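You operate a simulated robot arm through the tools that you are given. There is no shell and no other tool. Be economical: measure what you need, move in short steps, check, and stop when the job is done.

You run a simulated two-armed robot. Do the job below in one go: nothing can be reset, and whatever is moved stays where it is left.

JOB
Take the relay from the top shelf of the wall rack and put it on the top of the wooden bench. Put the steel foot on the top shelf of the wall rack away on the left second shelf from the bottom of the long grey rack. Take the small wooden block and put it on the fourth shelf from the bottom of the narrow grey rack. Put the orange reflector from the middle shelf of the wall rack on the long yellow plate. Put the black sensor labelled "two left" from the top shelf of the wall rack on the side shelf of the air panel and the black sensor labelled "one right" on the middle shelf of the wall rack. Any order will do. Set down upright: relay, steel foot, black sensor.

The check looks at the end state, three seconds after you hand in, the way a careful person would. Anything else that was tipped, shoved, dropped, spilled or broken makes it a failure.

ROBOT AND FRAMES
Two 7-joint arms with two-finger grippers on one trunk, on a base that drives. Base frame: it is fixed to the floor where the robot stands at the start and does not move with it; the origin is under the middle of the robot, x ahead of it, y to its left, z up; the surface under the hand at the start is at about z = 1. Readings come in m, degrees, newtons and seconds.
The left shoulder is at the start at [0.07, 0.139, 1.33], the right one opposite. With the tool pointing down near the work surface each hand reaches from about 0.38 to 0.76 m from the robot's upright axis, wherever it stands, measured 20 degrees to its own side. Places, roughly: black sensor [0.5, 1, 1]; fourth shelf of the narrow grey rack [-1.8, 1.8, 1.3]; left second shelf of the long grey rack [-9, 6.2, 0.6]; long yellow plate (11x17x3 cm) [0.5, 0.6, 0.7]; middle shelf of the wall rack [0.5, 0.7, 0.7]; reflector [0.5, 1, 0.75]; relay [0.5, 0.25, 1]; side shelf of the air panel (24x18 cm) [0.4, 3.74, 0.76]; small wooden block (8x3x4 cm) [0.5, 0.4, 0.7]; steel foot (8x8x10 cm) [0.5, 0.4, 1]; top of the wooden bench [-0.3, -3.4, 0.8]. Payload 3.43 kg a hand.
The tool frame of a hand sits at the grasp point between the pads (the TCP): z along the fingers, y along the line on which they close. The tips reach 0.03 m beyond it. The gripper opens to 0.104 m. The gripper's body begins 0.057 m behind the TCP.
Orientation is told as [roll, pitch, yaw] about the base's x, y, z axes, in that order, counted from this pose: with the fingers straight down and closing along the base's y, the tool's x points along the base's -x, its y along +y and its z along -z.

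CONTROLS
- The arms move only by the tool arm_command. It takes "left_increments", "right_increments" or both (then of equal length, played together; a hand with none holds still); each is a list of rows, each a list of 3 entries, a list of its own where there are three numbers: the shift along the base's x, y, z in m, then the turn, a rotation vector about the base's x, y, z in degrees, then the gripper command, from -1 (shut) to 1 (fully open), values between in proportion. In form: [[[x, y, z], [wx, wy, wz], jaw], ...]. A call has 1 to 12 rows; each row shifts and turns the commanded pose from where the row before left it. A row lasts 0.2 s, in which the tool goes at most 0.05 m and 8.6 degrees; a call with a longer step from one row to the next is refused whole, and so is a gripper value outside its range. Where a pose cannot be reached the arm comes as near as it can. A force on the tool above 40 N (or 10 N above the force at the start of the call, whichever is more), or a blocked arm, ends the call early, and 0.2 s more pass. Each finger travels about 0.045 m/s and halts on what it meets, pressing with about 27 N; the grip force reading is that of the motor and also rises with nothing between the fingers. The clock runs only during rows and for 0.2 s after the last one: add rows that do not move to give the fingers time. It gives the time, the measured TCP pose, the force on the tool (base axes), the opening and the grip force at its end, in the units of the frame above (readings bear some noise), with the torque about the TCP (base axes, N m) and any sound that the robot's microphone picked up, and new pictures: "show" is both (left out), scene, wrist or none (wrist: the cameras of the hands that moved).
- Cameras (640 x 400 px; columns grow to the right, rows downward): "scene" is now at [0.1326, 0.0483, 1.5467]; the picture's right is [0.64, -0.77, -0.00], its down [-0.53, -0.44, -0.73] and it looks along [0.56, 0.47, -0.68] (base axes); focal length 239 px, centre (320, 200). "left" rides on the left gripper at [0.067, -0.018, -0.09] in its tool frame; the picture's right is [0.25, 0.97, 0.00], its down [-0.73, 0.19, -0.66] and it looks along [-0.64, 0.17, 0.75] (tool axes); focal length 218 px, centre (320, 200). "right" rides on the right gripper at [0.067, 0.018, -0.09] in its tool frame; the picture's right is [-0.25, 0.97, 0.00], its down [-0.73, -0.19, -0.66] and it looks along [-0.64, -0.17, 0.75] (tool axes); focal length 218 px, centre (320, 200). There is no depth. A picture from a camera that has moved, and an enlarged one, comes with that camera's place and axes in the base frame and with its lens. The place of the scene camera against the robot may be out by one fixed shift of up to 0.025 m in any direction.
- move_column(by): slides the trunk up (or, below 0, down) by that many m; the arms and the scene camera ride with it, the base frame stays. It gives what a move gives, with no picture.
- roll_base(legs): drives the robot by 1 to 6 legs, each [ahead, left, turn to the left] in m, m and degrees, along the robot's own axes; the way and the turn of a leg run together, so that a leg with both is an arc; at most 1.5 m and 180 degrees a leg. The arms and the cameras ride along, it lands a little off, and it stops where it bumps. It gives what a move gives, and a new picture of the scene camera.
- turn_head(pan, tilt): turns the head with the scene camera to pan (to the left, within 86 degrees either way) and tilt (down, from -29 to 69), counted from straight ahead of the robot. It gives what a move gives, and a new picture of the scene camera.
- zoom(camera, box): a new picture of the part [left, top, right, bottom] of that camera's present view, enlarged. It takes no simulated time.
- job_done(): hands the job in; it is judged then, once.

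Work in short steps. Places have to be worked out from the pictures, the camera data and where the tool is seen: move nearer, look again, correct. Check each grasp and each placing, and mend what went wrong. You have 186 turns and 260 pictures in all, those below and enlarged ones among them. Open the grippers and draw the arms clear of the work before you hand the job in, unless the task says otherwise; then end with one line.

The tools are called after "Emit:" as a command line: name --argument value ..., lists and objects as JSON in quotes. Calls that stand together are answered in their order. arm_command: Moves the arms, as the interface text tells. Its arguments: {"type":"object","properties":{"left_increments":{"type":"array","items":{"type":"array"}},"right_increments":{"type":"array","items":{"type":"array"}},"show":{"type":"string","enum":["both","scene","wrist","none"]}},"required":[]} The other tools are called the same way: move_column (by) slides the trunk up or down; roll_base (legs) drives the base; turn_head (pan, tilt) turns the head that bears the scene camera; zoom (camera, box) takes an enlarged picture of a part of a camera's view; job_done () hands the job in.

At the start:

```text
time_s: 0.0
left_tool_pos: [0.392, 0.4956, 1.2969]
left_tcp_rot: [0.0, 0.0, 0.0]
left_contact_force: [-0.2, 0.9, 0.5]
left_ft_torque: [0.02, -0.01, 0.02]
left_grip_width: 0.1038
left_grasp_force: 0.2
right_tool_pos: [0.4869, 0.056, 1.266]
right_tcp_rot: [0.0, 0.1, -0.1]
right_contact_force: [0.2, 0.1, -0.2]
right_ft_torque: [0.02, 0.02, 0.0]
right_grip_width: 0.1039
right_grasp_force: 0.0
trunk travel left (down, up): [-0.825, 0.115]
robot x, y, heading: [0.0012, -0.0025, -0.1]
head pan, tilt: [39.9, 43.2]
```

scene: 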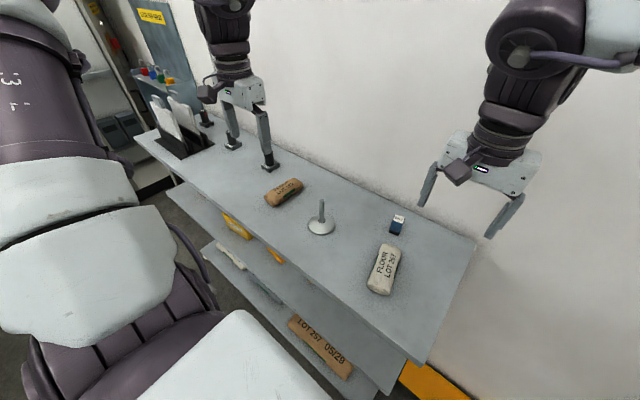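
right: 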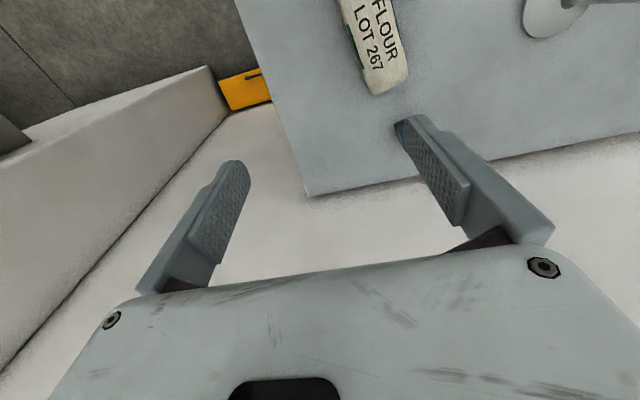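
left: 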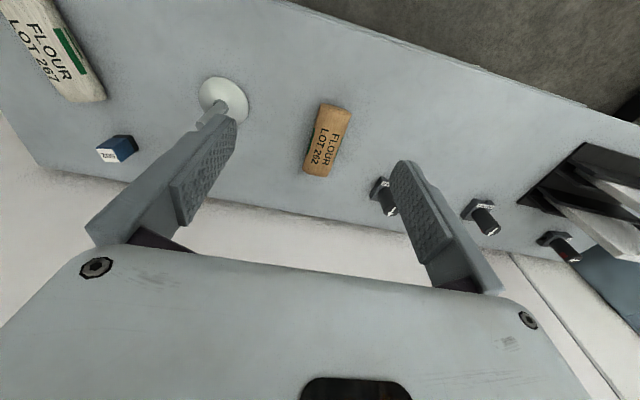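

I look closer at the sensors and the shelves from the start pose.

Emit:
zoom --camera "left" --box '[360, 150, 640, 325]'

Emit:
zoom --camera "scene" --box '[120, 60, 320, 185]'

Emit:
zoom --camera "scene" --box '[190, 180, 440, 336]'

```text
2.29 times, centred on (500, 238) of left
camera zoom: at [0.3235, 0.4769, 1.3856], right [-0.25, 0.97, 0.0], down [0.73, 0.19, 0.66], along [0.64, 0.17, -0.75], focal length 499 px, centre (-91, 114)
```

zoom: 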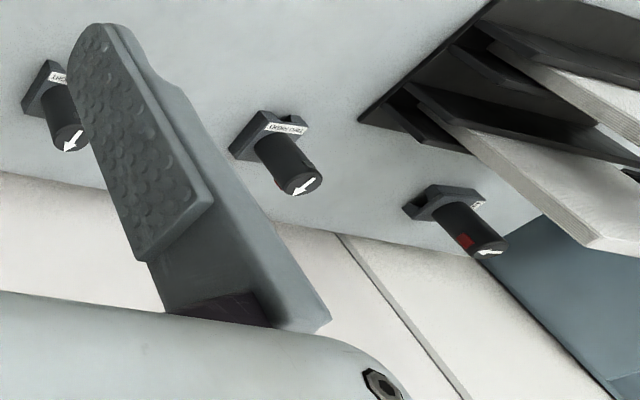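

```text
3.20 times, centred on (220, 122) of scene
camera zoom: at [0.1326, 0.0483, 1.5467], right [0.64, -0.77, 0.0], down [-0.53, -0.44, -0.73], along [0.56, 0.47, -0.68], focal length 765 px, centre (640, 448)
```

zoom: 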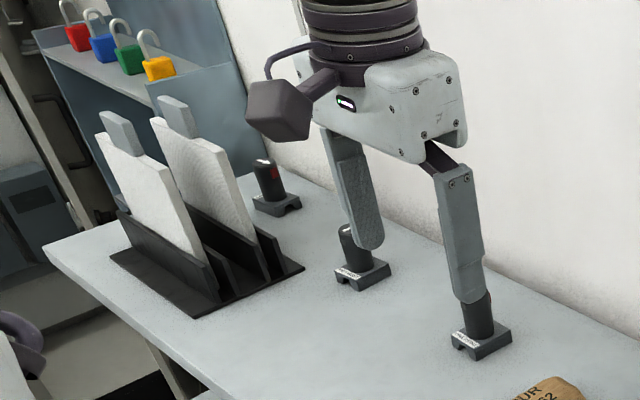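

```text
2.56 times, centred on (315, 258) of scene
camera zoom: at [0.1326, 0.0483, 1.5467], right [0.64, -0.77, 0.0], down [-0.53, -0.44, -0.73], along [0.56, 0.47, -0.68], focal length 612 px, centre (333, 52)
```

zoom: 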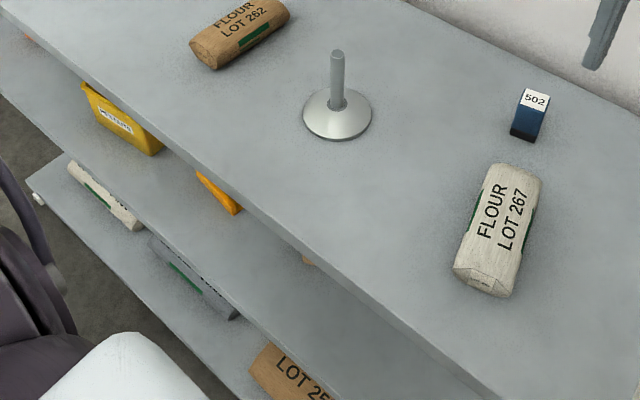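

The sensor labels need more enlargement.

Emit:
zoom --camera "scene" --box '[220, 130, 284, 170]'

Emit:
zoom --camera "left" --box '[456, 190, 584, 270]'

```text
10.00 times, centred on (252, 150) of scene
camera zoom: at [0.1326, 0.0483, 1.5467], right [0.64, -0.77, 0.0], down [-0.53, -0.44, -0.73], along [0.56, 0.47, -0.68], focal length 2390 px, centre (1000, 700)
```

zoom: 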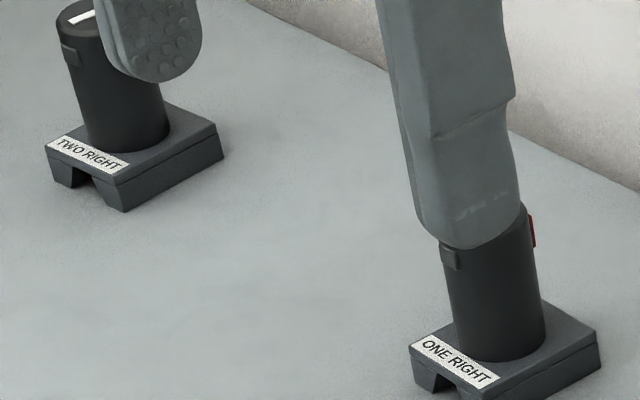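

```text
5.00 times, centred on (520, 230) of left
camera zoom: at [0.3235, 0.4769, 1.3856], right [-0.25, 0.97, 0.0], down [0.73, 0.19, 0.66], along [0.64, 0.17, -0.75], focal length 1091 px, centre (-680, 50)
```

zoom: 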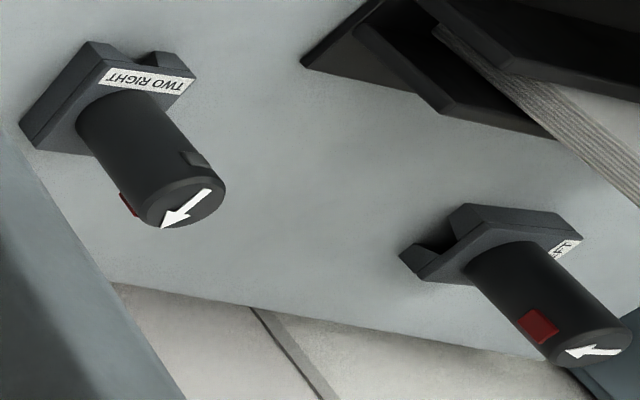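

Right sensor near y 0.68 is "one right", the far one (y≈1.2) ends in "...EFT". The relay I judge at about [0.615, 0.165]; I bring the right hand above it to look.

Emit:
arm_command --right_increments '[[[0.03, 0.03, -0.01], [0, 0, 0], 1], [[0.03, 0.03, -0.01], [0, 0, 0], 1], [[0.03, 0.03, -0.02], [0, 0, 0], 1], [[0.03, 0.02, -0.03], [0, 0, 0], 1]]'

```text
time_s: 1.0
left_tool_pos: [0.3921, 0.4952, 1.2962]
left_tcp_rot: [-0.1, 0.0, 0.0]
left_contact_force: [0.3, 0.5, -0.9]
left_ft_torque: [-0.03, 0.02, 0.01]
left_grip_width: 0.104
left_grasp_force: 0.2
right_tool_pos: [0.5584, 0.1038, 1.2142]
right_tcp_rot: [0.2, 0.3, -0.4]
right_contact_force: [-0.1, 0.3, 0.2]
right_ft_torque: [-0.01, 0.03, -0.04]
right_grip_width: 0.1041
right_grasp_force: 0.1
right hand out of reach, approached as far as the arm can: row 2, 3, 4
trunk travel left (down, up): [-0.825, 0.115]
robot x, y, heading: [-0.0039, 0.0005, -0.2]
head pan, tilt: [39.9, 43.2]
camera scene: at [0.1347, 0.0483, 1.5465], right [0.64, -0.77, 0.0], down [-0.53, -0.44, -0.73], along [0.56, 0.47, -0.69], focal length 239 px, centre (320, 200)
camera right: at [0.4921, 0.1229, 1.3028], right [0.26, 0.97, 0.0], down [0.73, -0.2, 0.65], along [0.63, -0.17, -0.76], focal length 218 px, centre (320, 200)
```

scene: 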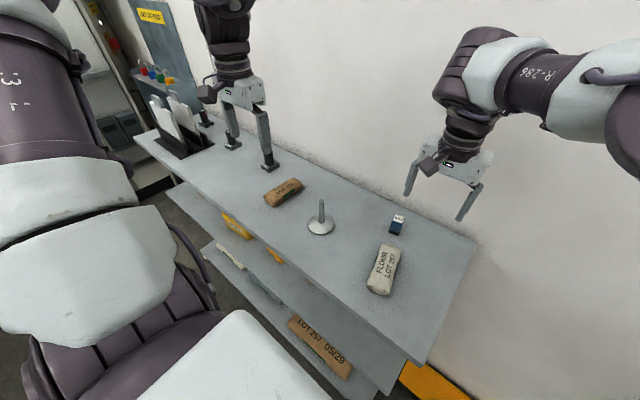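
right: 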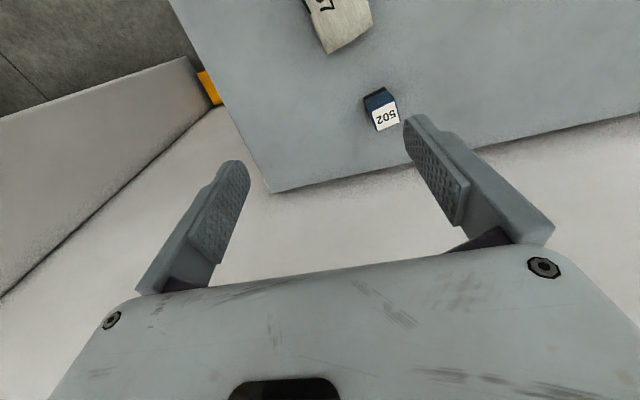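

Relay works out to about [0.605, 0.174]; too far for the right hand from here, so I shift the base left 0.28 m (hands are well above everything).

Emit:
roll_base --legs '[[0, 0.28, 0]]'

Emit:
zoom --camera "right" --box '[220, 0, 540, 200]'

```text
time_s: 3.0
left_tool_pos: [0.3932, 0.7721, 1.2973]
left_tcp_rot: [0.1, 0.0, -0.2]
left_contact_force: [-0.2, -0.2, 0.0]
left_ft_torque: [0.02, 0.0, 0.03]
left_grip_width: 0.1038
left_grasp_force: 0.1
right_tool_pos: [0.5581, 0.3831, 1.2148]
right_tcp_rot: [0.4, -0.1, -0.4]
right_contact_force: [-0.1, -0.9, 0.5]
right_ft_torque: [0.02, 0.01, -0.01]
right_grip_width: 0.1039
right_grasp_force: 0.0
trunk travel left (down, up): [-0.825, 0.115]
robot x, y, heading: [0.0004, 0.2798, -0.3]
head pan, tilt: [39.9, 43.2]
camera scene: at [0.1329, 0.3252, 1.5468], right [0.64, -0.77, 0.0], down [-0.53, -0.44, -0.73], along [0.56, 0.47, -0.68], focal length 239 px, centre (320, 200)
```

scene: 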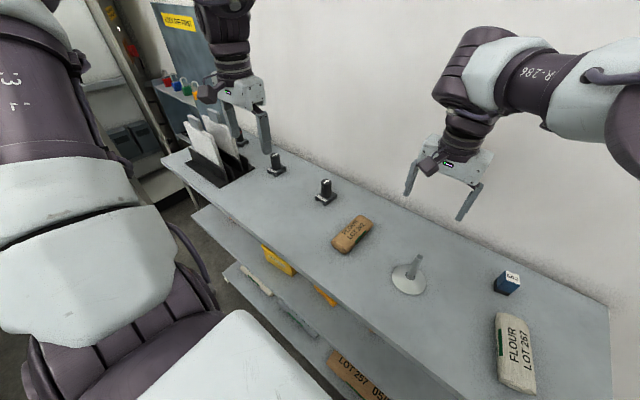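

```text
2.00 times, centred on (380, 100) of right
camera zoom: at [0.4906, 0.4, 1.3041], right [0.26, 0.97, 0.01], down [0.73, -0.2, 0.66], along [0.63, -0.17, -0.76], focal length 436 px, centre (200, 400)
```

zoom: 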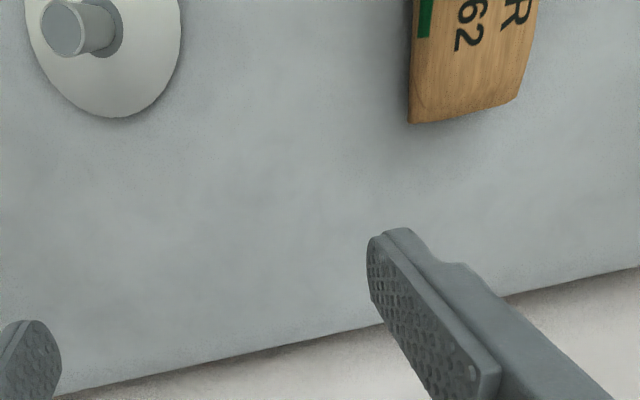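

I move the right hand back over the relay.

Emit:
arm_command --right_increments '[[[0, -0.045, 0], [0, 0, 0], 1], [[0, -0.045, 0], [0, 0, 0], 1], [[0, -0.045, 0], [0, 0, 0], 1], [[0, -0.045, -0.01], [0, 0, 0], 1], [[0, -0.03, -0.03], [0, 0, 0], 1]]' --show "wrist"

```text
time_s: 4.2
left_tool_pos: [0.3936, 0.7716, 1.299]
left_tcp_rot: [0.3, 0.1, -0.1]
left_contact_force: [0.8, -0.8, -0.6]
left_ft_torque: [0.04, 0.04, 0.0]
left_grip_width: 0.1041
left_grasp_force: 0.0
right_tool_pos: [0.5588, 0.1712, 1.1739]
right_tcp_rot: [0.4, 0.1, -0.5]
right_contact_force: [0.3, -0.6, 1.4]
right_ft_torque: [0.04, -0.02, 0.05]
right_grip_width: 0.1042
right_grasp_force: 0.0
trunk travel left (down, up): [-0.825, 0.115]
robot x, y, heading: [0.0051, 0.2785, -0.3]
head pan, tilt: [39.9, 43.2]
camera right: at [0.4919, 0.1885, 1.2629], right [0.26, 0.97, 0.01], down [0.73, -0.2, 0.65], along [0.63, -0.17, -0.76], focal length 218 px, centre (320, 200)
```

right: 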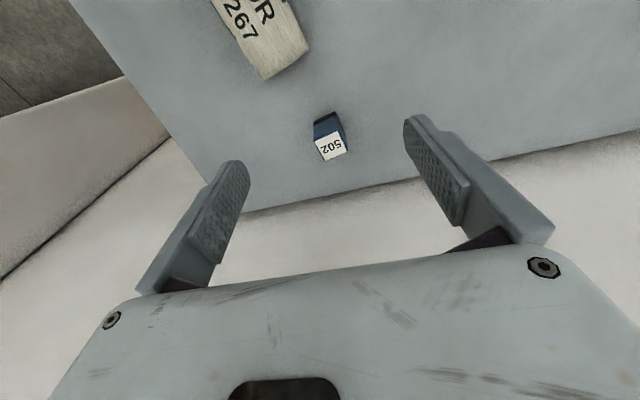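

Emit:
zoom --camera "right" --box '[272, 90, 400, 170]'

```text
5.00 times, centred on (336, 130) of right
camera zoom: at [0.4919, 0.1885, 1.2629], right [0.26, 0.97, 0.01], down [0.73, -0.2, 0.65], along [0.63, -0.17, -0.76], focal length 1091 px, centre (240, 550)
```

zoom: 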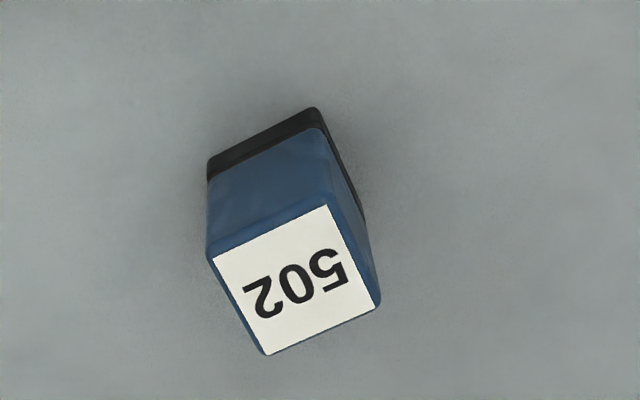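

Relay centre ≈[0.603, 0.172], top z≈1.043, yaw ≈12°. I go down around it with the hand turned 12° and stop before closing.

Emit:
arm_command --right_increments '[[[0.022, 0, 0], [0, 0, 6], 1], [[0.022, 0.001, 0], [0, 0, 6], 1], [[0, 0, -0.04], [0, 0, 0], 1], [[0, 0, -0.04], [0, 0, 0], 1]]' --show "wrist"

```text
time_s: 5.2
left_tool_pos: [0.393, 0.7742, 1.2952]
left_tcp_rot: [-0.1, 0.1, -0.1]
left_contact_force: [-0.2, -1.7, -0.1]
left_ft_torque: [-0.02, 0.01, 0.01]
left_grip_width: 0.104
left_grasp_force: 0.0
right_tool_pos: [0.6014, 0.1741, 1.0952]
right_tcp_rot: [0.3, 0.1, 11.5]
right_contact_force: [-0.2, -0.2, 1.1]
right_ft_torque: [0.01, 0.0, 0.02]
right_grip_width: 0.1042
right_grasp_force: 0.1
trunk travel left (down, up): [-0.825, 0.115]
robot x, y, heading: [-0.0017, 0.2817, -0.0]
head pan, tilt: [39.9, 43.2]
camera right: at [0.5327, 0.1775, 1.1835], right [0.05, 1.0, 0.0], down [0.75, -0.04, 0.66], along [0.65, -0.03, -0.76], focal length 218 px, centre (320, 200)
```

right: 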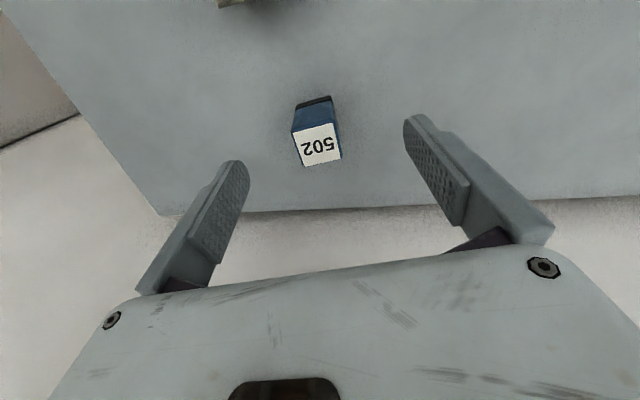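

It is centred; I go down to z≈1.037 and close.

Emit:
arm_command --right_increments '[[[0.001, -0.001, -0.03], [0, 0, 0], 1], [[0, 0, -0.028], [0, 0, 0], 1], [[0, 0, 0], [0, 0, 0], -1], [[0, 0, 0], [0, 0, 0], -1], [[0, 0, 0], [0, 0, 0], -1], [[0, 0, 0], [0, 0, 0], -1], [[0, 0, 0], [0, 0, 0], -1], [[0, 0, 0], [0, 0, 0], -1]]' --show "none"

```text
time_s: 7.0
left_tool_pos: [0.3932, 0.7746, 1.2958]
left_tcp_rot: [0.1, -0.1, -0.2]
left_contact_force: [-0.1, -0.6, -0.2]
left_ft_torque: [0.03, 0.01, 0.01]
left_grip_width: 0.1039
left_grasp_force: 0.2
right_tool_pos: [0.6029, 0.1721, 1.0369]
right_tcp_rot: [0.3, 0.0, 11.6]
right_contact_force: [0.6, 0.6, -0.8]
right_ft_torque: [-0.01, 0.01, 0.0]
right_grip_width: 0.0292
right_grasp_force: 26.8
trunk travel left (down, up): [-0.825, 0.115]
robot x, y, heading: [0.0031, 0.2783, -0.1]
head pan, tilt: [39.9, 43.2]
```

Grip holds (0.029 m). I lift the relay to z≈1.25 and raise and draw in the left hand so it can pass over the board stand.

Emit:
arm_command --right_increments '[[[0, 0, 0.045], [0, 0, 0], -1], [[0, 0, 0.045], [0, 0, 0], -1], [[-0.02, 0, 0.045], [0, 0, 0], -1], [[-0.03, 0, 0.04], [0, 0, 0], -1], [[-0.03, 0, 0.035], [0, 0, 0], -1], [[-0.02, 0, 0], [0, 0, 0], -1]]' --left_increments '[[[0, -0.02, 0.04], [0, 0, 0], 1], [[0, -0.03, 0.035], [0, 0, 0], 1], [[0, -0.04, 0.02], [0, 0, 0], 1], [[0, -0.045, 0], [0, 0, 0], 1], [[0, -0.04, 0], [0, 0, 0], 1], [[0, -0.04, 0], [0, 0, 0], 1]]' --show "wrist"

```text
time_s: 8.4
left_tool_pos: [0.3923, 0.5579, 1.3907]
left_tcp_rot: [0.1, -0.1, -0.1]
left_contact_force: [0.3, -0.6, -0.3]
left_ft_torque: [0.04, 0.03, -0.06]
left_grip_width: 0.1043
left_grasp_force: 0.0
right_tool_pos: [0.5023, 0.1715, 1.2461]
right_tcp_rot: [0.3, 0.1, 11.4]
right_contact_force: [0.9, -0.8, -0.4]
right_ft_torque: [0.02, 0.07, -0.02]
right_grip_width: 0.0
right_grasp_force: 27.3
trunk travel left (down, up): [-0.825, 0.115]
robot x, y, heading: [0.0021, 0.2761, -0.3]
head pan, tilt: [39.9, 43.2]
camera right: at [0.4328, 0.1754, 1.3354], right [0.06, 1.0, 0.0], down [0.75, -0.04, 0.65], along [0.65, -0.03, -0.76], focal length 218 px, centre (320, 200)
camera left: at [0.3248, 0.5386, 1.4794], right [-0.25, 0.97, 0.0], down [0.73, 0.19, 0.66], along [0.64, 0.17, -0.75], focal length 218 px, centre (320, 200)
```

right: 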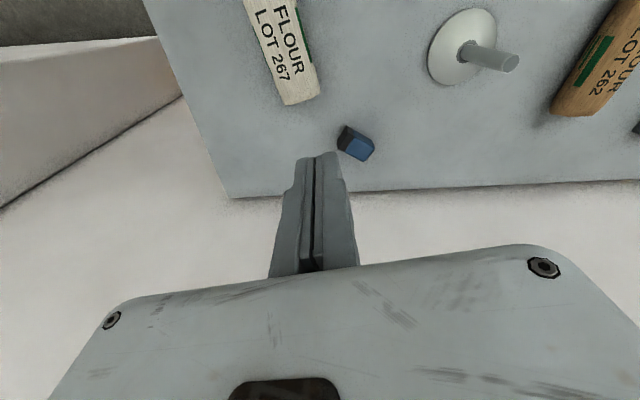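
left: 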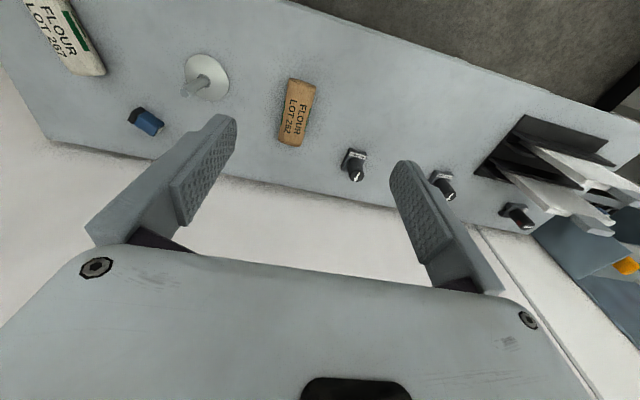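

The relay slipped out and now lies on its side. I look closer.

Emit:
zoom --camera "right" --box '[300, 100, 428, 180]'

Emit:
zoom --camera "left" --box '[90, 80, 218, 160]'

```text
5.00 times, centred on (364, 140) of right
camera zoom: at [0.4328, 0.1754, 1.3354], right [0.06, 1.0, 0.0], down [0.75, -0.04, 0.65], along [0.65, -0.03, -0.76], focal length 1091 px, centre (100, 500)
```

zoom: 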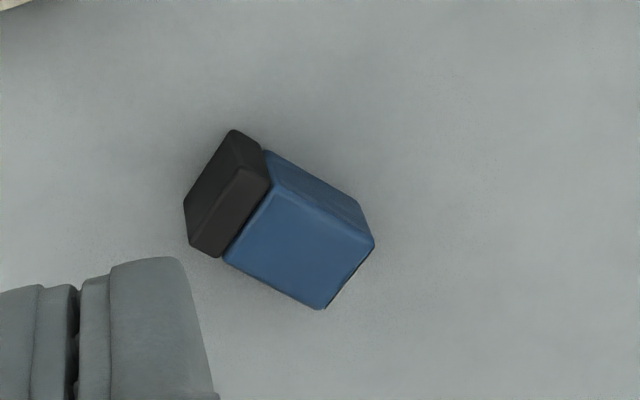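

```text
5.00 times, centred on (154, 120) of left
camera zoom: at [0.3248, 0.5386, 1.4794], right [-0.25, 0.97, 0.0], down [0.73, 0.19, 0.66], along [0.64, 0.17, -0.75], focal length 1091 px, centre (1150, 600)
```

zoom: 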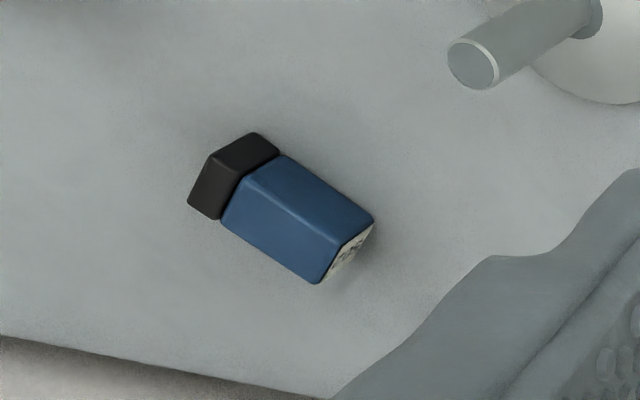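

The relay lies at ≈[0.597, 0.228] with its label end pointing along (0.52, 0.85). I'll regrip it with the hand pre-tilted and right it; first I turn the hand 47° and hover above it.

Emit:
arm_command --right_increments '[[[0.016, 0.0105, -0.015], [0, 0, 7.87], 1], [[0.016, 0.0105, -0.015], [0, 0, 7.87], 1], [[0.016, 0.0105, -0.015], [0, 0, 7.87], 1], [[0.016, 0.0105, -0.015], [0, 0, 7.87], 1], [[0.016, 0.0105, -0.015], [0, 0, 7.87], 1], [[0.016, 0.0105, -0.015], [0, 0, 7.87], 1], [[0, 0, 0], [-5.67, 3.47, 0], 1], [[0, 0, 0], [-5.67, 3.47, 0], 1], [[0, 0, 0], [-5.67, 3.47, 0], 1]]'

```text
time_s: 10.4
left_tool_pos: [0.3917, 0.5565, 1.3916]
left_tcp_rot: [0.0, -0.1, -0.2]
left_contact_force: [0.2, -0.2, 0.2]
left_ft_torque: [0.01, -0.01, -0.02]
left_grip_width: 0.1039
left_grasp_force: 0.1
right_tool_pos: [0.5867, 0.2325, 1.1588]
right_tcp_rot: [0.3, 13.2, 58.8]
right_contact_force: [0.7, 0.1, 0.0]
right_ft_torque: [0.03, -0.01, -0.02]
right_grip_width: 0.104
right_grasp_force: 0.1
right hand out of reach, approached as far as the arm can: row 8, 9
trunk travel left (down, up): [-0.825, 0.115]
robot x, y, heading: [-0.0028, 0.2785, -0.2]
head pan, tilt: [39.9, 43.2]
camera scene: at [0.133, 0.3253, 1.5468], right [0.64, -0.77, 0.0], down [-0.53, -0.44, -0.73], along [0.56, 0.47, -0.68], focal length 239 px, centre (320, 200)
camera right: at [0.5492, 0.2045, 1.2601], right [-0.7, 0.71, -0.05], down [0.61, 0.63, 0.47], along [0.37, 0.3, -0.88], focal length 218 px, centre (320, 200)
```

scene: 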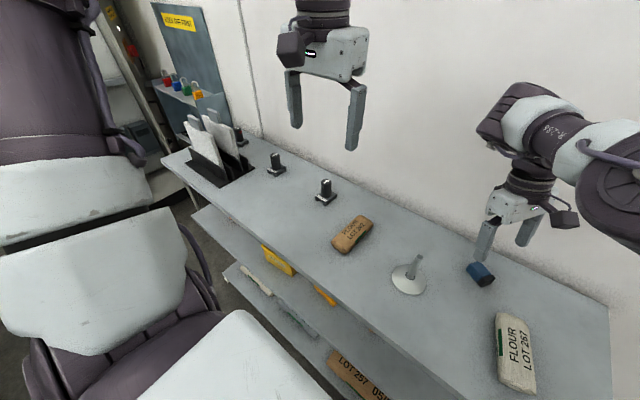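
right: 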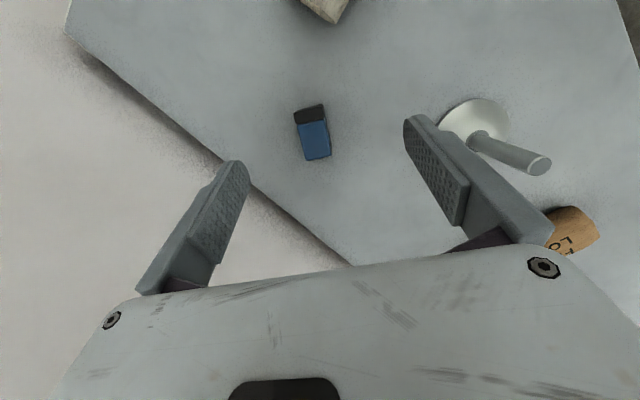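

Relay axis refined to ≈54°, grasp point ≈[0.601, 0.230]. I descend partway with a 5° yaw correction.

Emit:
arm_command --right_increments '[[[0.0, 0, -0.025], [0, 0, -2.5], 1], [[0.007, -0.001, -0.025], [0, 0, -2.5], 1], [[0.007, -0.001, -0.03], [0, 0, 0], 1]]' --show "wrist"

```text
time_s: 11.2
left_tool_pos: [0.3928, 0.5588, 1.391]
left_tcp_rot: [-0.2, -0.2, -0.1]
left_contact_force: [-0.5, 0.2, 0.8]
left_ft_torque: [0.01, -0.02, 0.0]
left_grip_width: 0.1041
left_grasp_force: 0.1
right_tool_pos: [0.596, 0.2344, 1.0787]
right_tcp_rot: [0.3, 13.3, 53.6]
right_contact_force: [0.0, -0.5, 0.7]
right_ft_torque: [0.0, 0.01, -0.02]
right_grip_width: 0.1041
right_grasp_force: 0.0
right hand out of reach, approached as far as the arm can: row 3
trunk travel left (down, up): [-0.825, 0.115]
robot x, y, heading: [-0.0022, 0.2805, 0.1]
head pan, tilt: [39.9, 43.2]
camera right: at [0.5565, 0.2079, 1.1801], right [-0.63, 0.77, -0.05], down [0.67, 0.58, 0.47], along [0.39, 0.26, -0.88], focal length 218 px, centre (320, 200)
```

right: 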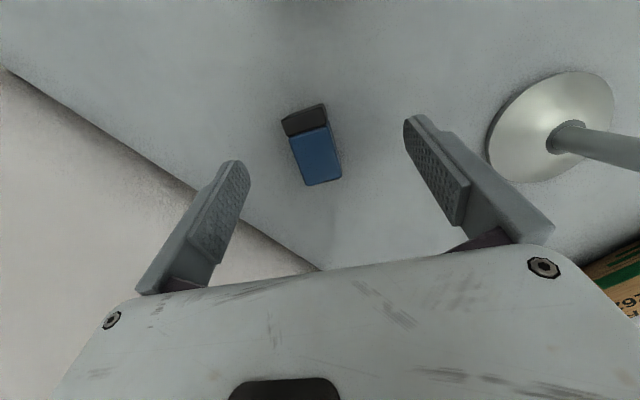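

Fine as it stands; I go down to z≈1.034 and close.

Emit:
arm_command --right_increments '[[[0.002, -0.002, -0.025], [0, 0, 0], 1], [[0.0, 0, -0.02], [0, 0, 0], 1], [[0, 0, 0], [0, 0, 0], 0.2], [[0, 0, 0], [0, 0, 0], -0.2], [[0, 0, 0], [0, 0, 0], -0.5], [[0, 0, 0], [0, 0, 0], -1], [[0, 0, 0], [0, 0, 0], -1], [[0, 0, 0], [0, 0, 0], -1], [[0, 0, 0], [0, 0, 0], -1]]' --show "wrist"

```text
time_s: 11.8
left_tool_pos: [0.389, 0.558, 1.3914]
left_tcp_rot: [-0.1, -0.3, -0.2]
left_contact_force: [0.1, 0.2, 0.2]
left_ft_torque: [0.02, -0.04, -0.03]
left_grip_width: 0.1041
left_grasp_force: 0.0
right_tool_pos: [0.5958, 0.2317, 1.04]
right_tcp_rot: [0.0, 13.1, 53.6]
right_contact_force: [0.1, -0.5, -0.5]
right_ft_torque: [-0.01, 0.0, 0.0]
right_grip_width: 0.0815
right_grasp_force: 0.0
trunk travel left (down, up): [-0.825, 0.115]
robot x, y, heading: [-0.0007, 0.277, -0.0]
head pan, tilt: [39.9, 43.2]
stopped in row 3 (right hand): the force on the tool passed its limit at 46 N (the readings are from after the stop); the commanded pose is now the measured one
camera right: at [0.5546, 0.2059, 1.1417], right [-0.63, 0.77, -0.06], down [0.66, 0.58, 0.48], along [0.4, 0.26, -0.88], focal length 218 px, centre (320, 200)
```

right: 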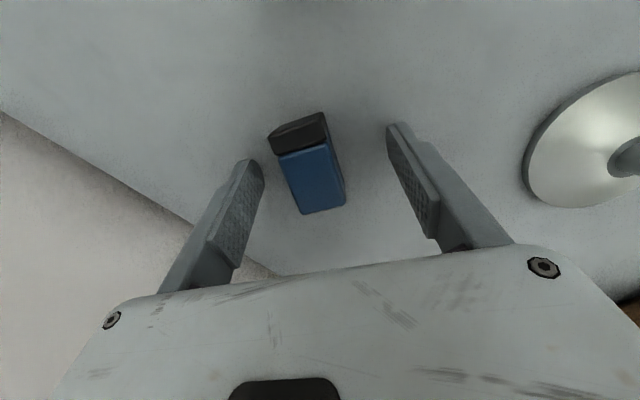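

Fingertips touched the shelf; now at z 1.040. I close here.

Emit:
arm_command --right_increments '[[[0, 0, -0.001], [0, 0, 0], 0.2], [[0, 0, 0], [0, 0, 0], 0], [[0, 0, 0], [0, 0, 0], -0.2], [[0, 0, 0], [0, 0, 0], -0.5], [[0, 0, 0], [0, 0, 0], -1], [[0, 0, 0], [0, 0, 0], -1], [[0, 0, 0], [0, 0, 0], -1], [[0, 0, 0], [0, 0, 0], -1]]' --show "wrist"

```text
time_s: 13.6
left_tool_pos: [0.3922, 0.5595, 1.3906]
left_tcp_rot: [-0.1, -0.1, -0.1]
left_contact_force: [0.5, 0.9, -0.1]
left_ft_torque: [0.0, -0.02, -0.02]
left_grip_width: 0.1039
left_grasp_force: 0.1
right_tool_pos: [0.5968, 0.2316, 1.0387]
right_tcp_rot: [0.0, 13.1, 53.4]
right_contact_force: [0.1, -0.9, -0.1]
right_ft_torque: [-0.01, 0.02, 0.0]
right_grip_width: 0.029
right_grasp_force: 27.2
trunk travel left (down, up): [-0.825, 0.115]
robot x, y, heading: [-0.0006, 0.2828, -0.1]
head pan, tilt: [39.9, 43.2]
camera right: at [0.5568, 0.206, 1.1399], right [-0.63, 0.77, -0.06], down [0.66, 0.58, 0.47], along [0.4, 0.26, -0.88], focal length 218 px, centre (320, 200)
```

right: 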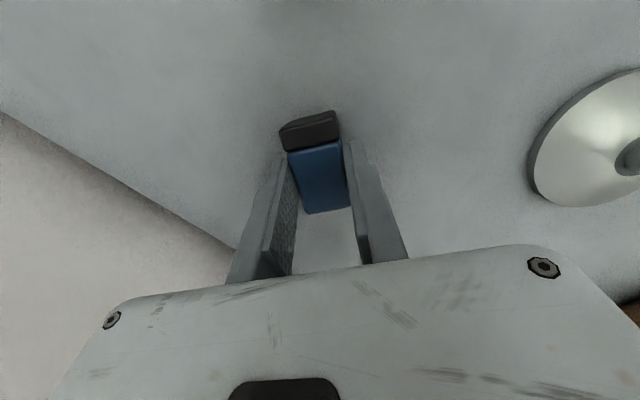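

Gripped squarely. I lift slowly by 5 cm and check that it holds.

Emit:
arm_command --right_increments '[[[0, 0, 0.01], [0, 0, 0], -1], [[-0.005, 0, 0.015], [0, 0, 0], -1], [[-0.01, 0, 0.015], [0, 0, 0], -1], [[-0.01, 0, 0.015], [0, 0, 0], -1]]' --show "wrist"

```text
time_s: 14.6
left_tool_pos: [0.3909, 0.5589, 1.3893]
left_tcp_rot: [-0.1, -0.2, -0.1]
left_contact_force: [-0.1, 0.6, -0.1]
left_ft_torque: [0.03, 0.03, 0.02]
left_grip_width: 0.1041
left_grasp_force: 0.1
right_tool_pos: [0.5722, 0.2305, 1.0942]
right_tcp_rot: [0.1, 13.1, 53.5]
right_contact_force: [0.0, 0.0, -1.3]
right_ft_torque: [0.01, 0.0, -0.02]
right_grip_width: 0.0293
right_grasp_force: 26.7
trunk travel left (down, up): [-0.825, 0.115]
robot x, y, heading: [-0.0007, 0.2788, -0.2]
head pan, tilt: [39.9, 43.2]
camera right: at [0.5315, 0.2056, 1.1948], right [-0.63, 0.77, -0.06], down [0.66, 0.58, 0.47], along [0.4, 0.26, -0.88], focal length 218 px, centre (320, 200)
```

right: 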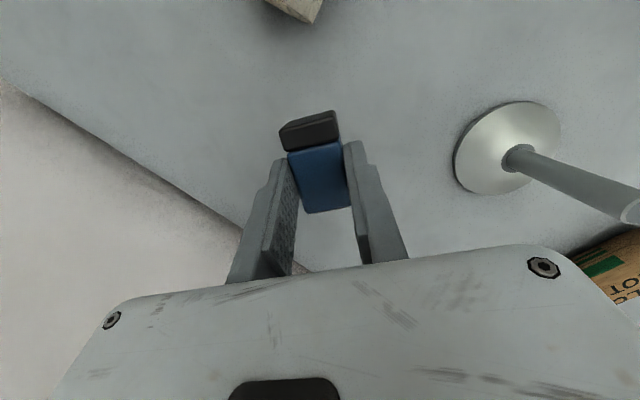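

It holds. I raise it slowly to z≈1.25 and a bit towards the robot.

Emit:
arm_command --right_increments '[[[-0.01, 0, 0.02], [0, 0, 0], -1], [[-0.01, 0, 0.02], [0, 0, 0], -1], [[-0.01, 0, 0.02], [0, 0, 0], -1], [[-0.01, 0, 0.02], [0, 0, 0], -1], [[-0.01, 0, 0.02], [0, 0, 0], -1], [[-0.01, 0, 0.02], [0, 0, 0], -1], [[-0.01, 0, 0.02], [0, 0, 0], -1], [[-0.01, 0, 0.02], [0, 0, 0], -1]]' --show "none"

Emit:
roll_base --legs '[[0, 0.35, 0]]'

```text
time_s: 16.4
left_tool_pos: [0.3901, 0.5593, 1.3911]
left_tcp_rot: [-0.1, -0.1, -0.1]
left_contact_force: [0.1, -0.2, 0.4]
left_ft_torque: [0.0, -0.02, -0.02]
left_grip_width: 0.1041
left_grasp_force: 0.1
right_tool_pos: [0.4906, 0.231, 1.2547]
right_tcp_rot: [-0.1, 13.2, 53.6]
right_contact_force: [0.9, -0.5, 0.1]
right_ft_torque: [-0.01, 0.01, -0.01]
right_grip_width: 0.0291
right_grasp_force: 26.9
trunk travel left (down, up): [-0.825, 0.115]
robot x, y, heading: [0.0014, 0.2754, 0.0]
head pan, tilt: [39.9, 43.2]
```

```text
time_s: 18.7
left_tool_pos: [0.3924, 0.9077, 1.3907]
left_tcp_rot: [0.2, 0.0, -0.1]
left_contact_force: [0.5, -0.5, 0.2]
left_ft_torque: [0.02, -0.04, -0.02]
left_grip_width: 0.104
left_grasp_force: 0.0
right_tool_pos: [0.4918, 0.5795, 1.2536]
right_tcp_rot: [0.1, 13.0, 53.5]
right_contact_force: [0.1, -0.3, 0.1]
right_ft_torque: [0.01, 0.01, 0.0]
right_grip_width: 0.0291
right_grasp_force: 27.1
trunk travel left (down, up): [-0.825, 0.115]
robot x, y, heading: [0.0027, 0.6333, -0.4]
head pan, tilt: [39.9, 43.2]
camera scene: at [0.1336, 0.6761, 1.5468], right [0.64, -0.77, 0.0], down [-0.53, -0.44, -0.73], along [0.56, 0.47, -0.68], focal length 239 px, centre (320, 200)
```

scene: 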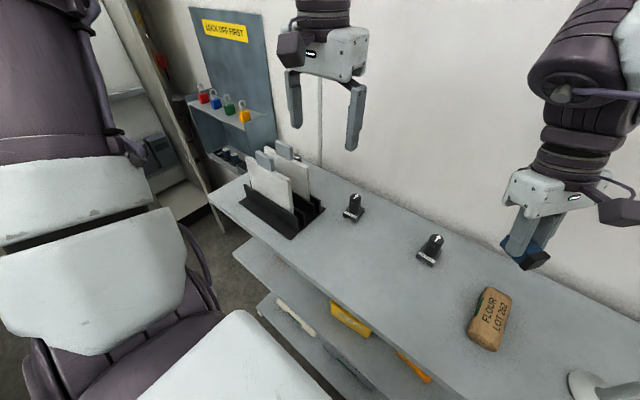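

Two-left sensor is behind the board stand (stand x 0.40–0.57, y 1.02–1.28). I drive 0.3 further left, hands staying high.

Emit:
roll_base --legs '[[0, 0.3, 0]]'

Emit:
arm_command --left_increments '[[[0.03, 0, 0.0], [0, 0, -8], 1], [[0.03, 0, 0.0], [0, 0, -8], 1], [[0.03, 0, 0.0], [0, 0, -8], 1], [[0.02, 0, 0.0], [0, 0, -8], 1], [[0.01, 0, 0.0], [0, 0, -8], 1], [[0, 0, 0.0], [0, 0, -8], 1], [[0, 0, 0.0], [0, 0, -8], 1], [[0, 0, 0.0], [0, 0, -8], 1], [[0, 0, 0.0], [0, 0, -8], 1], [[0, 0, 0.0], [0, 0, -8], 1], [[0, 0, 0.0], [0, 0, -8], 1]]'

```text
time_s: 20.7
left_tool_pos: [0.3938, 1.2081, 1.3916]
left_tcp_rot: [0.1, -0.2, -0.2]
left_contact_force: [0.2, -0.1, 0.2]
left_ft_torque: [0.05, 0.04, -0.01]
left_grip_width: 0.104
left_grasp_force: 0.0
right_tool_pos: [0.4937, 0.8792, 1.2541]
right_tcp_rot: [0.1, 13.1, 53.3]
right_contact_force: [-0.3, 0.8, -0.5]
right_ft_torque: [-0.04, 0.0, 0.0]
right_grip_width: 0.0292
right_grasp_force: 27.5
trunk travel left (down, up): [-0.825, 0.115]
robot x, y, heading: [0.0009, 0.932, -0.3]
head pan, tilt: [39.9, 43.2]
camera scene: at [0.1346, 0.9768, 1.5468], right [0.64, -0.77, 0.0], down [-0.53, -0.43, -0.73], along [0.56, 0.47, -0.68], focal length 239 px, centre (320, 200)
```

scene: 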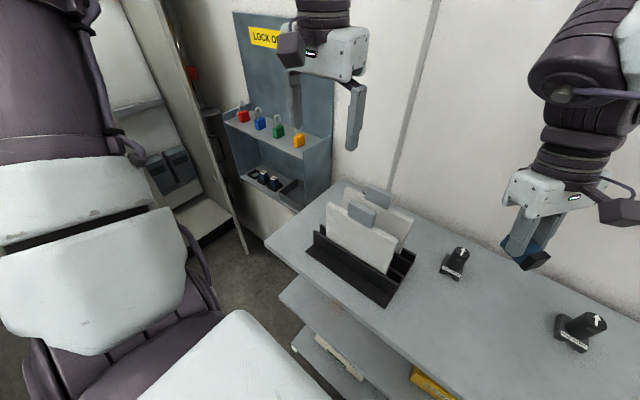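

```text
time_s: 23.1
left_tool_pos: [0.4726, 1.2248, 1.337]
left_tcp_rot: [0.0, -0.2, -88.5]
left_contact_force: [-0.1, -0.6, -0.4]
left_ft_torque: [-0.01, -0.01, -0.04]
left_grip_width: 0.1036
left_grasp_force: 0.0
left hand out of reach, approached as far as the arm can: row 1, 2, 3, 4, 5
right_tool_pos: [0.4941, 0.8813, 1.2542]
right_tcp_rot: [-0.1, 13.2, 53.3]
right_contact_force: [0.1, 0.0, -0.9]
right_ft_torque: [-0.01, 0.01, 0.02]
right_grip_width: 0.0288
right_grasp_force: 27.1
trunk travel left (down, up): [-0.825, 0.115]
robot x, y, heading: [0.0021, 0.9305, -0.6]
head pan, tilt: [39.9, 43.2]
camera scene: at [0.1348, 0.9797, 1.5466], right [0.64, -0.77, 0.0], down [-0.53, -0.44, -0.73], along [0.56, 0.46, -0.68], focal length 239 px, centre (320, 200)
camera left: at [0.4527, 1.2908, 1.4256], right [0.96, 0.28, 0.0], down [0.21, -0.72, 0.66], along [0.18, -0.63, -0.75], focal length 218 px, centre (320, 200)
```

scene: 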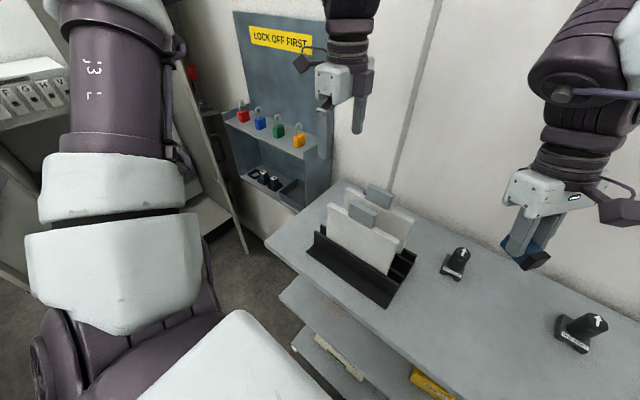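
left: 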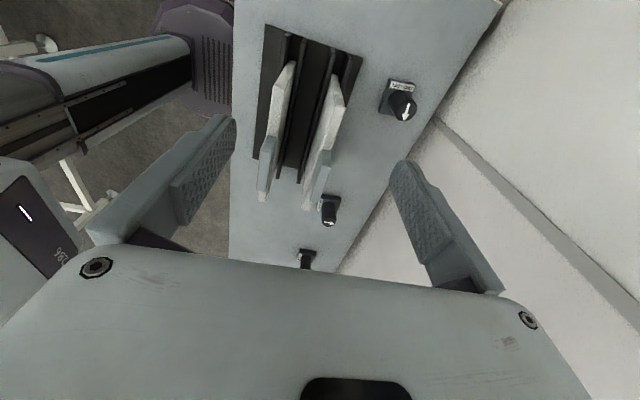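

There is a fourth sensor behind. I zoom in to read the labels.

Emit:
zoom --camera "left" --box '[272, 180, 400, 260]'

Emit:
turn_head --pan 20 --tilt 35

```text
5.00 times, centred on (336, 220) of left
camera zoom: at [0.4527, 1.2908, 1.4256], right [0.96, 0.28, 0.0], down [0.21, -0.72, 0.66], along [0.18, -0.63, -0.75], focal length 1091 px, centre (240, 100)
```

zoom: 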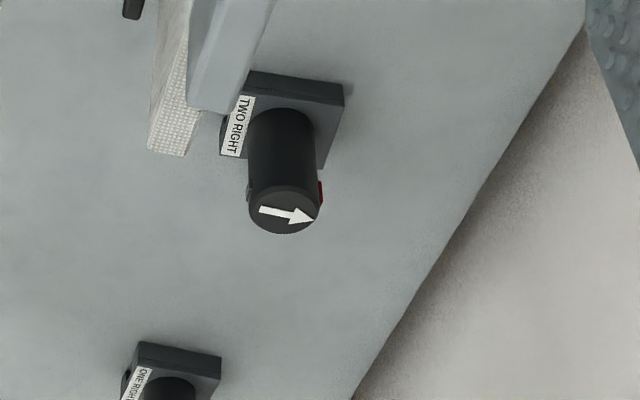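

```text
time_s: 24.0
left_tool_pos: [0.473, 1.225, 1.3379]
left_tcp_rot: [0.1, -0.2, -88.3]
left_contact_force: [0.2, -0.8, -0.7]
left_ft_torque: [0.0, -0.01, 0.0]
left_grip_width: 0.104
left_grasp_force: 0.0
right_tool_pos: [0.4949, 0.8813, 1.2531]
right_tcp_rot: [0.0, 13.1, 53.3]
right_contact_force: [0.7, 0.4, -0.9]
right_ft_torque: [-0.02, 0.0, -0.01]
right_grip_width: 0.0291
right_grasp_force: 27.2
trunk travel left (down, up): [-0.825, 0.115]
robot x, y, heading: [0.0023, 0.9289, -0.2]
head pan, tilt: [20.0, 35.0]
camera scene: at [0.1538, 0.9569, 1.5589], right [0.34, -0.94, 0.0], down [-0.54, -0.19, -0.82], along [0.77, 0.28, -0.57], focal length 239 px, centre (320, 200)
```

scene: 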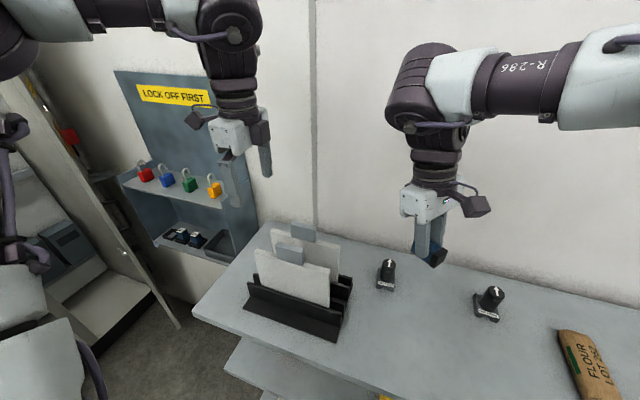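

The near sensor at (402,100) is the "left" one; I read its label.

Emit:
zoom --camera "left" --box '[346, 60, 458, 130]'

```text
5.71 times, centred on (402, 95) of left
camera zoom: at [0.4523, 1.2908, 1.4256], right [0.96, 0.28, 0.0], down [0.21, -0.72, 0.66], along [0.19, -0.63, -0.75], focal length 1247 px, centre (-149, 800)
```

zoom: 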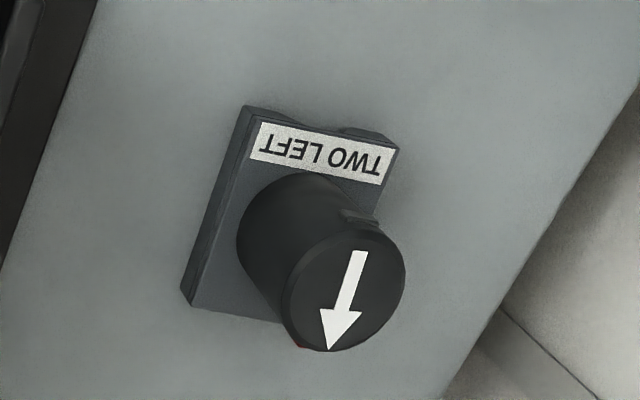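

"TWO LEFT" confirmed: sensor ≈[0.618, 1.215], top z≈1.075, diameter ≈0.034. I step the left hand forward above it, jaw partly closed (0.07).

Emit:
arm_command --left_increments '[[[0.03, -0.003, -0.005], [0, 0, -1], 0.35], [[0.03, -0.003, -0.01], [0, 0, 0], 0.35], [[0.03, -0.003, -0.015], [0, 0, 0], 0.35], [[0.03, -0.001, -0.02], [0, 0, 0], 0.35], [[0.025, 0, -0.02], [0, 0, 0], 0.35]]' --show "wrist"

```text
time_s: 25.2
left_tool_pos: [0.5617, 1.2377, 1.2238]
left_tcp_rot: [0.1, -0.2, -89.3]
left_contact_force: [0.2, 0.2, -0.2]
left_ft_torque: [-0.01, -0.01, 0.02]
left_grip_width: 0.0702
left_grasp_force: 0.1
left hand out of reach, approached as far as the arm can: row 1, 2, 3, 4, 5
right_tool_pos: [0.4968, 0.882, 1.2519]
right_tcp_rot: [0.1, 13.2, 53.3]
right_contact_force: [0.2, -0.4, 0.0]
right_ft_torque: [0.02, -0.01, 0.01]
right_grip_width: 0.029
right_grasp_force: 27.2
trunk travel left (down, up): [-0.825, 0.115]
robot x, y, heading: [0.003, 0.9308, -0.3]
head pan, tilt: [20.0, 35.0]
camera left: at [0.5433, 1.304, 1.3125], right [0.96, 0.26, 0.0], down [0.2, -0.72, 0.66], along [0.17, -0.64, -0.75], focal length 218 px, centre (320, 200)
```

left: 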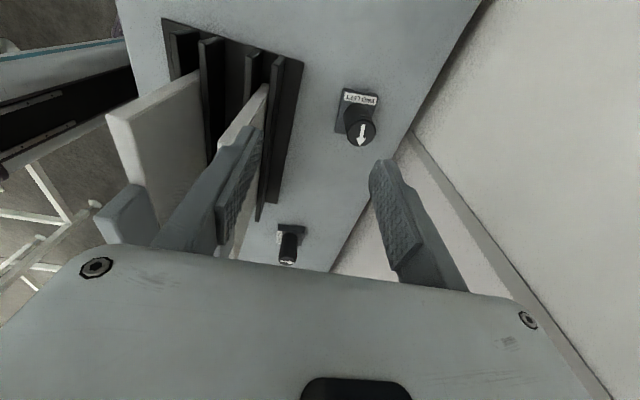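

The inner finger is close to the back board; I follow the reach limit outward and down, away from the board, with a narrower jaw.

Emit:
arm_command --left_increments '[[[0.014, -0.003, -0.012], [0, 0, 0], 0.1], [[0.014, -0.006, -0.022], [0, 0, 0], 0.1], [[0.014, -0.006, -0.025], [0, 0, 0], 0.1], [[0.014, -0.007, -0.025], [0, 0, 0], 0.1]]' --show "wrist"

```text
time_s: 26.2
left_tool_pos: [0.5812, 1.2308, 1.1393]
left_tcp_rot: [0.2, -0.2, -89.3]
left_contact_force: [1.0, -0.9, 0.0]
left_ft_torque: [-0.04, 0.01, -0.01]
left_grip_width: 0.0569
left_grasp_force: 0.0
left hand out of reach, approached as far as the arm can: row 1, 2, 3, 4
right_tool_pos: [0.4936, 0.882, 1.2536]
right_tcp_rot: [0.1, 13.0, 53.2]
right_contact_force: [0.1, -1.1, -0.9]
right_ft_torque: [0.0, -0.02, 0.04]
right_grip_width: 0.029
right_grasp_force: 27.1
trunk travel left (down, up): [-0.825, 0.115]
robot x, y, heading: [0.0033, 0.9326, -0.3]
head pan, tilt: [20.0, 35.0]
camera left: at [0.5617, 1.2962, 1.226], right [0.96, 0.26, 0.0], down [0.2, -0.73, 0.66], along [0.17, -0.64, -0.75], focal length 218 px, centre (320, 200)
```

left: 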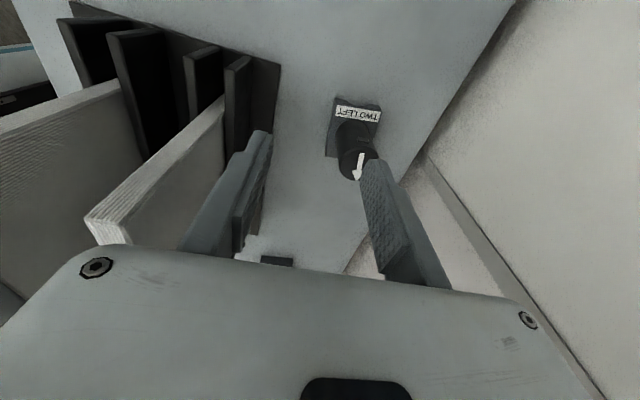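

Reach falls short by 4 cm. Before nudging the base forward I look down to see the clearance to the rack.

Emit:
turn_head --pan 0 --tilt 69

```text
time_s: 27.1
left_tool_pos: [0.5809, 1.2295, 1.1374]
left_tcp_rot: [0.1, -0.2, -89.3]
left_contact_force: [0.8, -0.8, 0.1]
left_ft_torque: [0.0, 0.03, -0.01]
left_grip_width: 0.0576
left_grasp_force: 0.1
right_tool_pos: [0.4934, 0.8814, 1.2532]
right_tcp_rot: [0.0, 13.1, 53.2]
right_contact_force: [-0.2, -0.4, -0.4]
right_ft_torque: [-0.01, 0.02, -0.04]
right_grip_width: 0.0292
right_grasp_force: 27.1
trunk travel left (down, up): [-0.825, 0.115]
robot x, y, heading: [0.0019, 0.9345, -0.3]
head pan, tilt: [0.0, 68.8]
camera scene: at [0.1271, 0.9268, 1.5152], right [0.0, -1.0, 0.0], down [-0.93, 0.0, -0.36], along [0.36, 0.0, -0.93], focal length 239 px, centre (320, 200)
```

scene: 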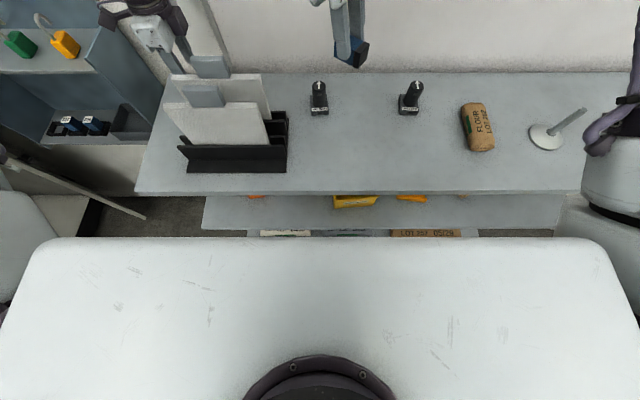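

The torso front is ~0.15 m from the rack edge, so I nudge the base forward 4 cm (hand moves away from the boards).

Emit:
roll_base --legs '[[0.04, 0, 0]]'

```text
time_s: 28.0
left_tool_pos: [0.612, 1.23, 1.1423]
left_tcp_rot: [0.5, -0.2, -89.3]
left_contact_force: [-0.7, -0.5, 0.3]
left_ft_torque: [-0.03, -0.1, 0.02]
left_grip_width: 0.0573
left_grasp_force: 0.1
right_tool_pos: [0.5235, 0.8817, 1.257]
right_tcp_rot: [-0.3, 12.8, 53.1]
right_contact_force: [-1.1, -0.3, -0.1]
right_ft_torque: [-0.02, -0.09, 0.03]
right_grip_width: 0.0292
right_grasp_force: 27.0
trunk travel left (down, up): [-0.825, 0.115]
robot x, y, heading: [0.0347, 0.9341, -0.1]
head pan, tilt: [0.0, 68.8]
camera scene: at [0.155, 0.9265, 1.5162], right [0.0, -1.0, 0.0], down [-0.93, 0.0, -0.37], along [0.37, 0.0, -0.93], focal length 239 px, centre (320, 200)
```

scene: 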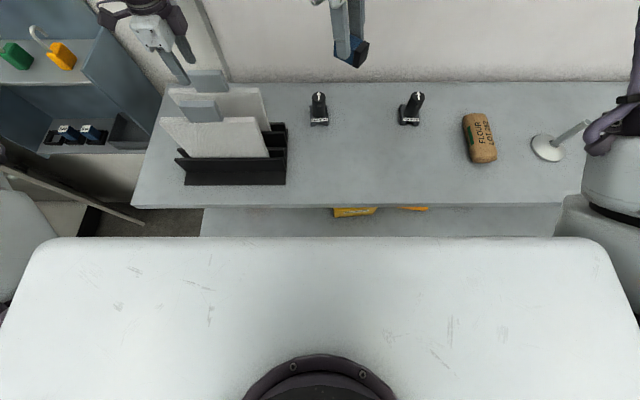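

Now .612; I align to [0.618, 1.215] and lower to just above the sensor.

Emit:
arm_command --left_increments '[[[0.003, -0.007, -0.01], [0, 0, 0], 0.1], [[0.003, -0.008, -0.012], [0, 0, 0], 0.1]]' --show "wrist"

```text
time_s: 28.6
left_tool_pos: [0.611, 1.2202, 1.1185]
left_tcp_rot: [0.3, -0.3, -89.3]
left_contact_force: [-0.2, -0.2, 0.7]
left_ft_torque: [0.01, 0.0, 0.01]
left_grip_width: 0.0572
left_grasp_force: 0.1
left hand out of reach, approached as far as the arm can: row 1, 2
right_tool_pos: [0.529, 0.8814, 1.2551]
right_tcp_rot: [0.0, 13.0, 53.4]
right_contact_force: [-0.7, 0.5, -1.3]
right_ft_torque: [0.03, -0.06, 0.0]
right_grip_width: 0.0291
right_grasp_force: 27.1
trunk travel left (down, up): [-0.825, 0.115]
robot x, y, heading: [0.0418, 0.9306, -0.5]
head pan, tilt: [0.0, 68.8]
camera left: at [0.5915, 1.2862, 1.2077], right [0.96, 0.26, 0.01], down [0.19, -0.72, 0.66], along [0.18, -0.64, -0.75], focal length 218 px, centre (320, 200)
```

left: 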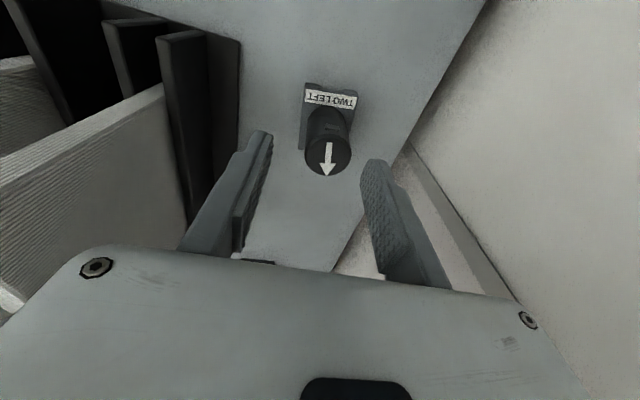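

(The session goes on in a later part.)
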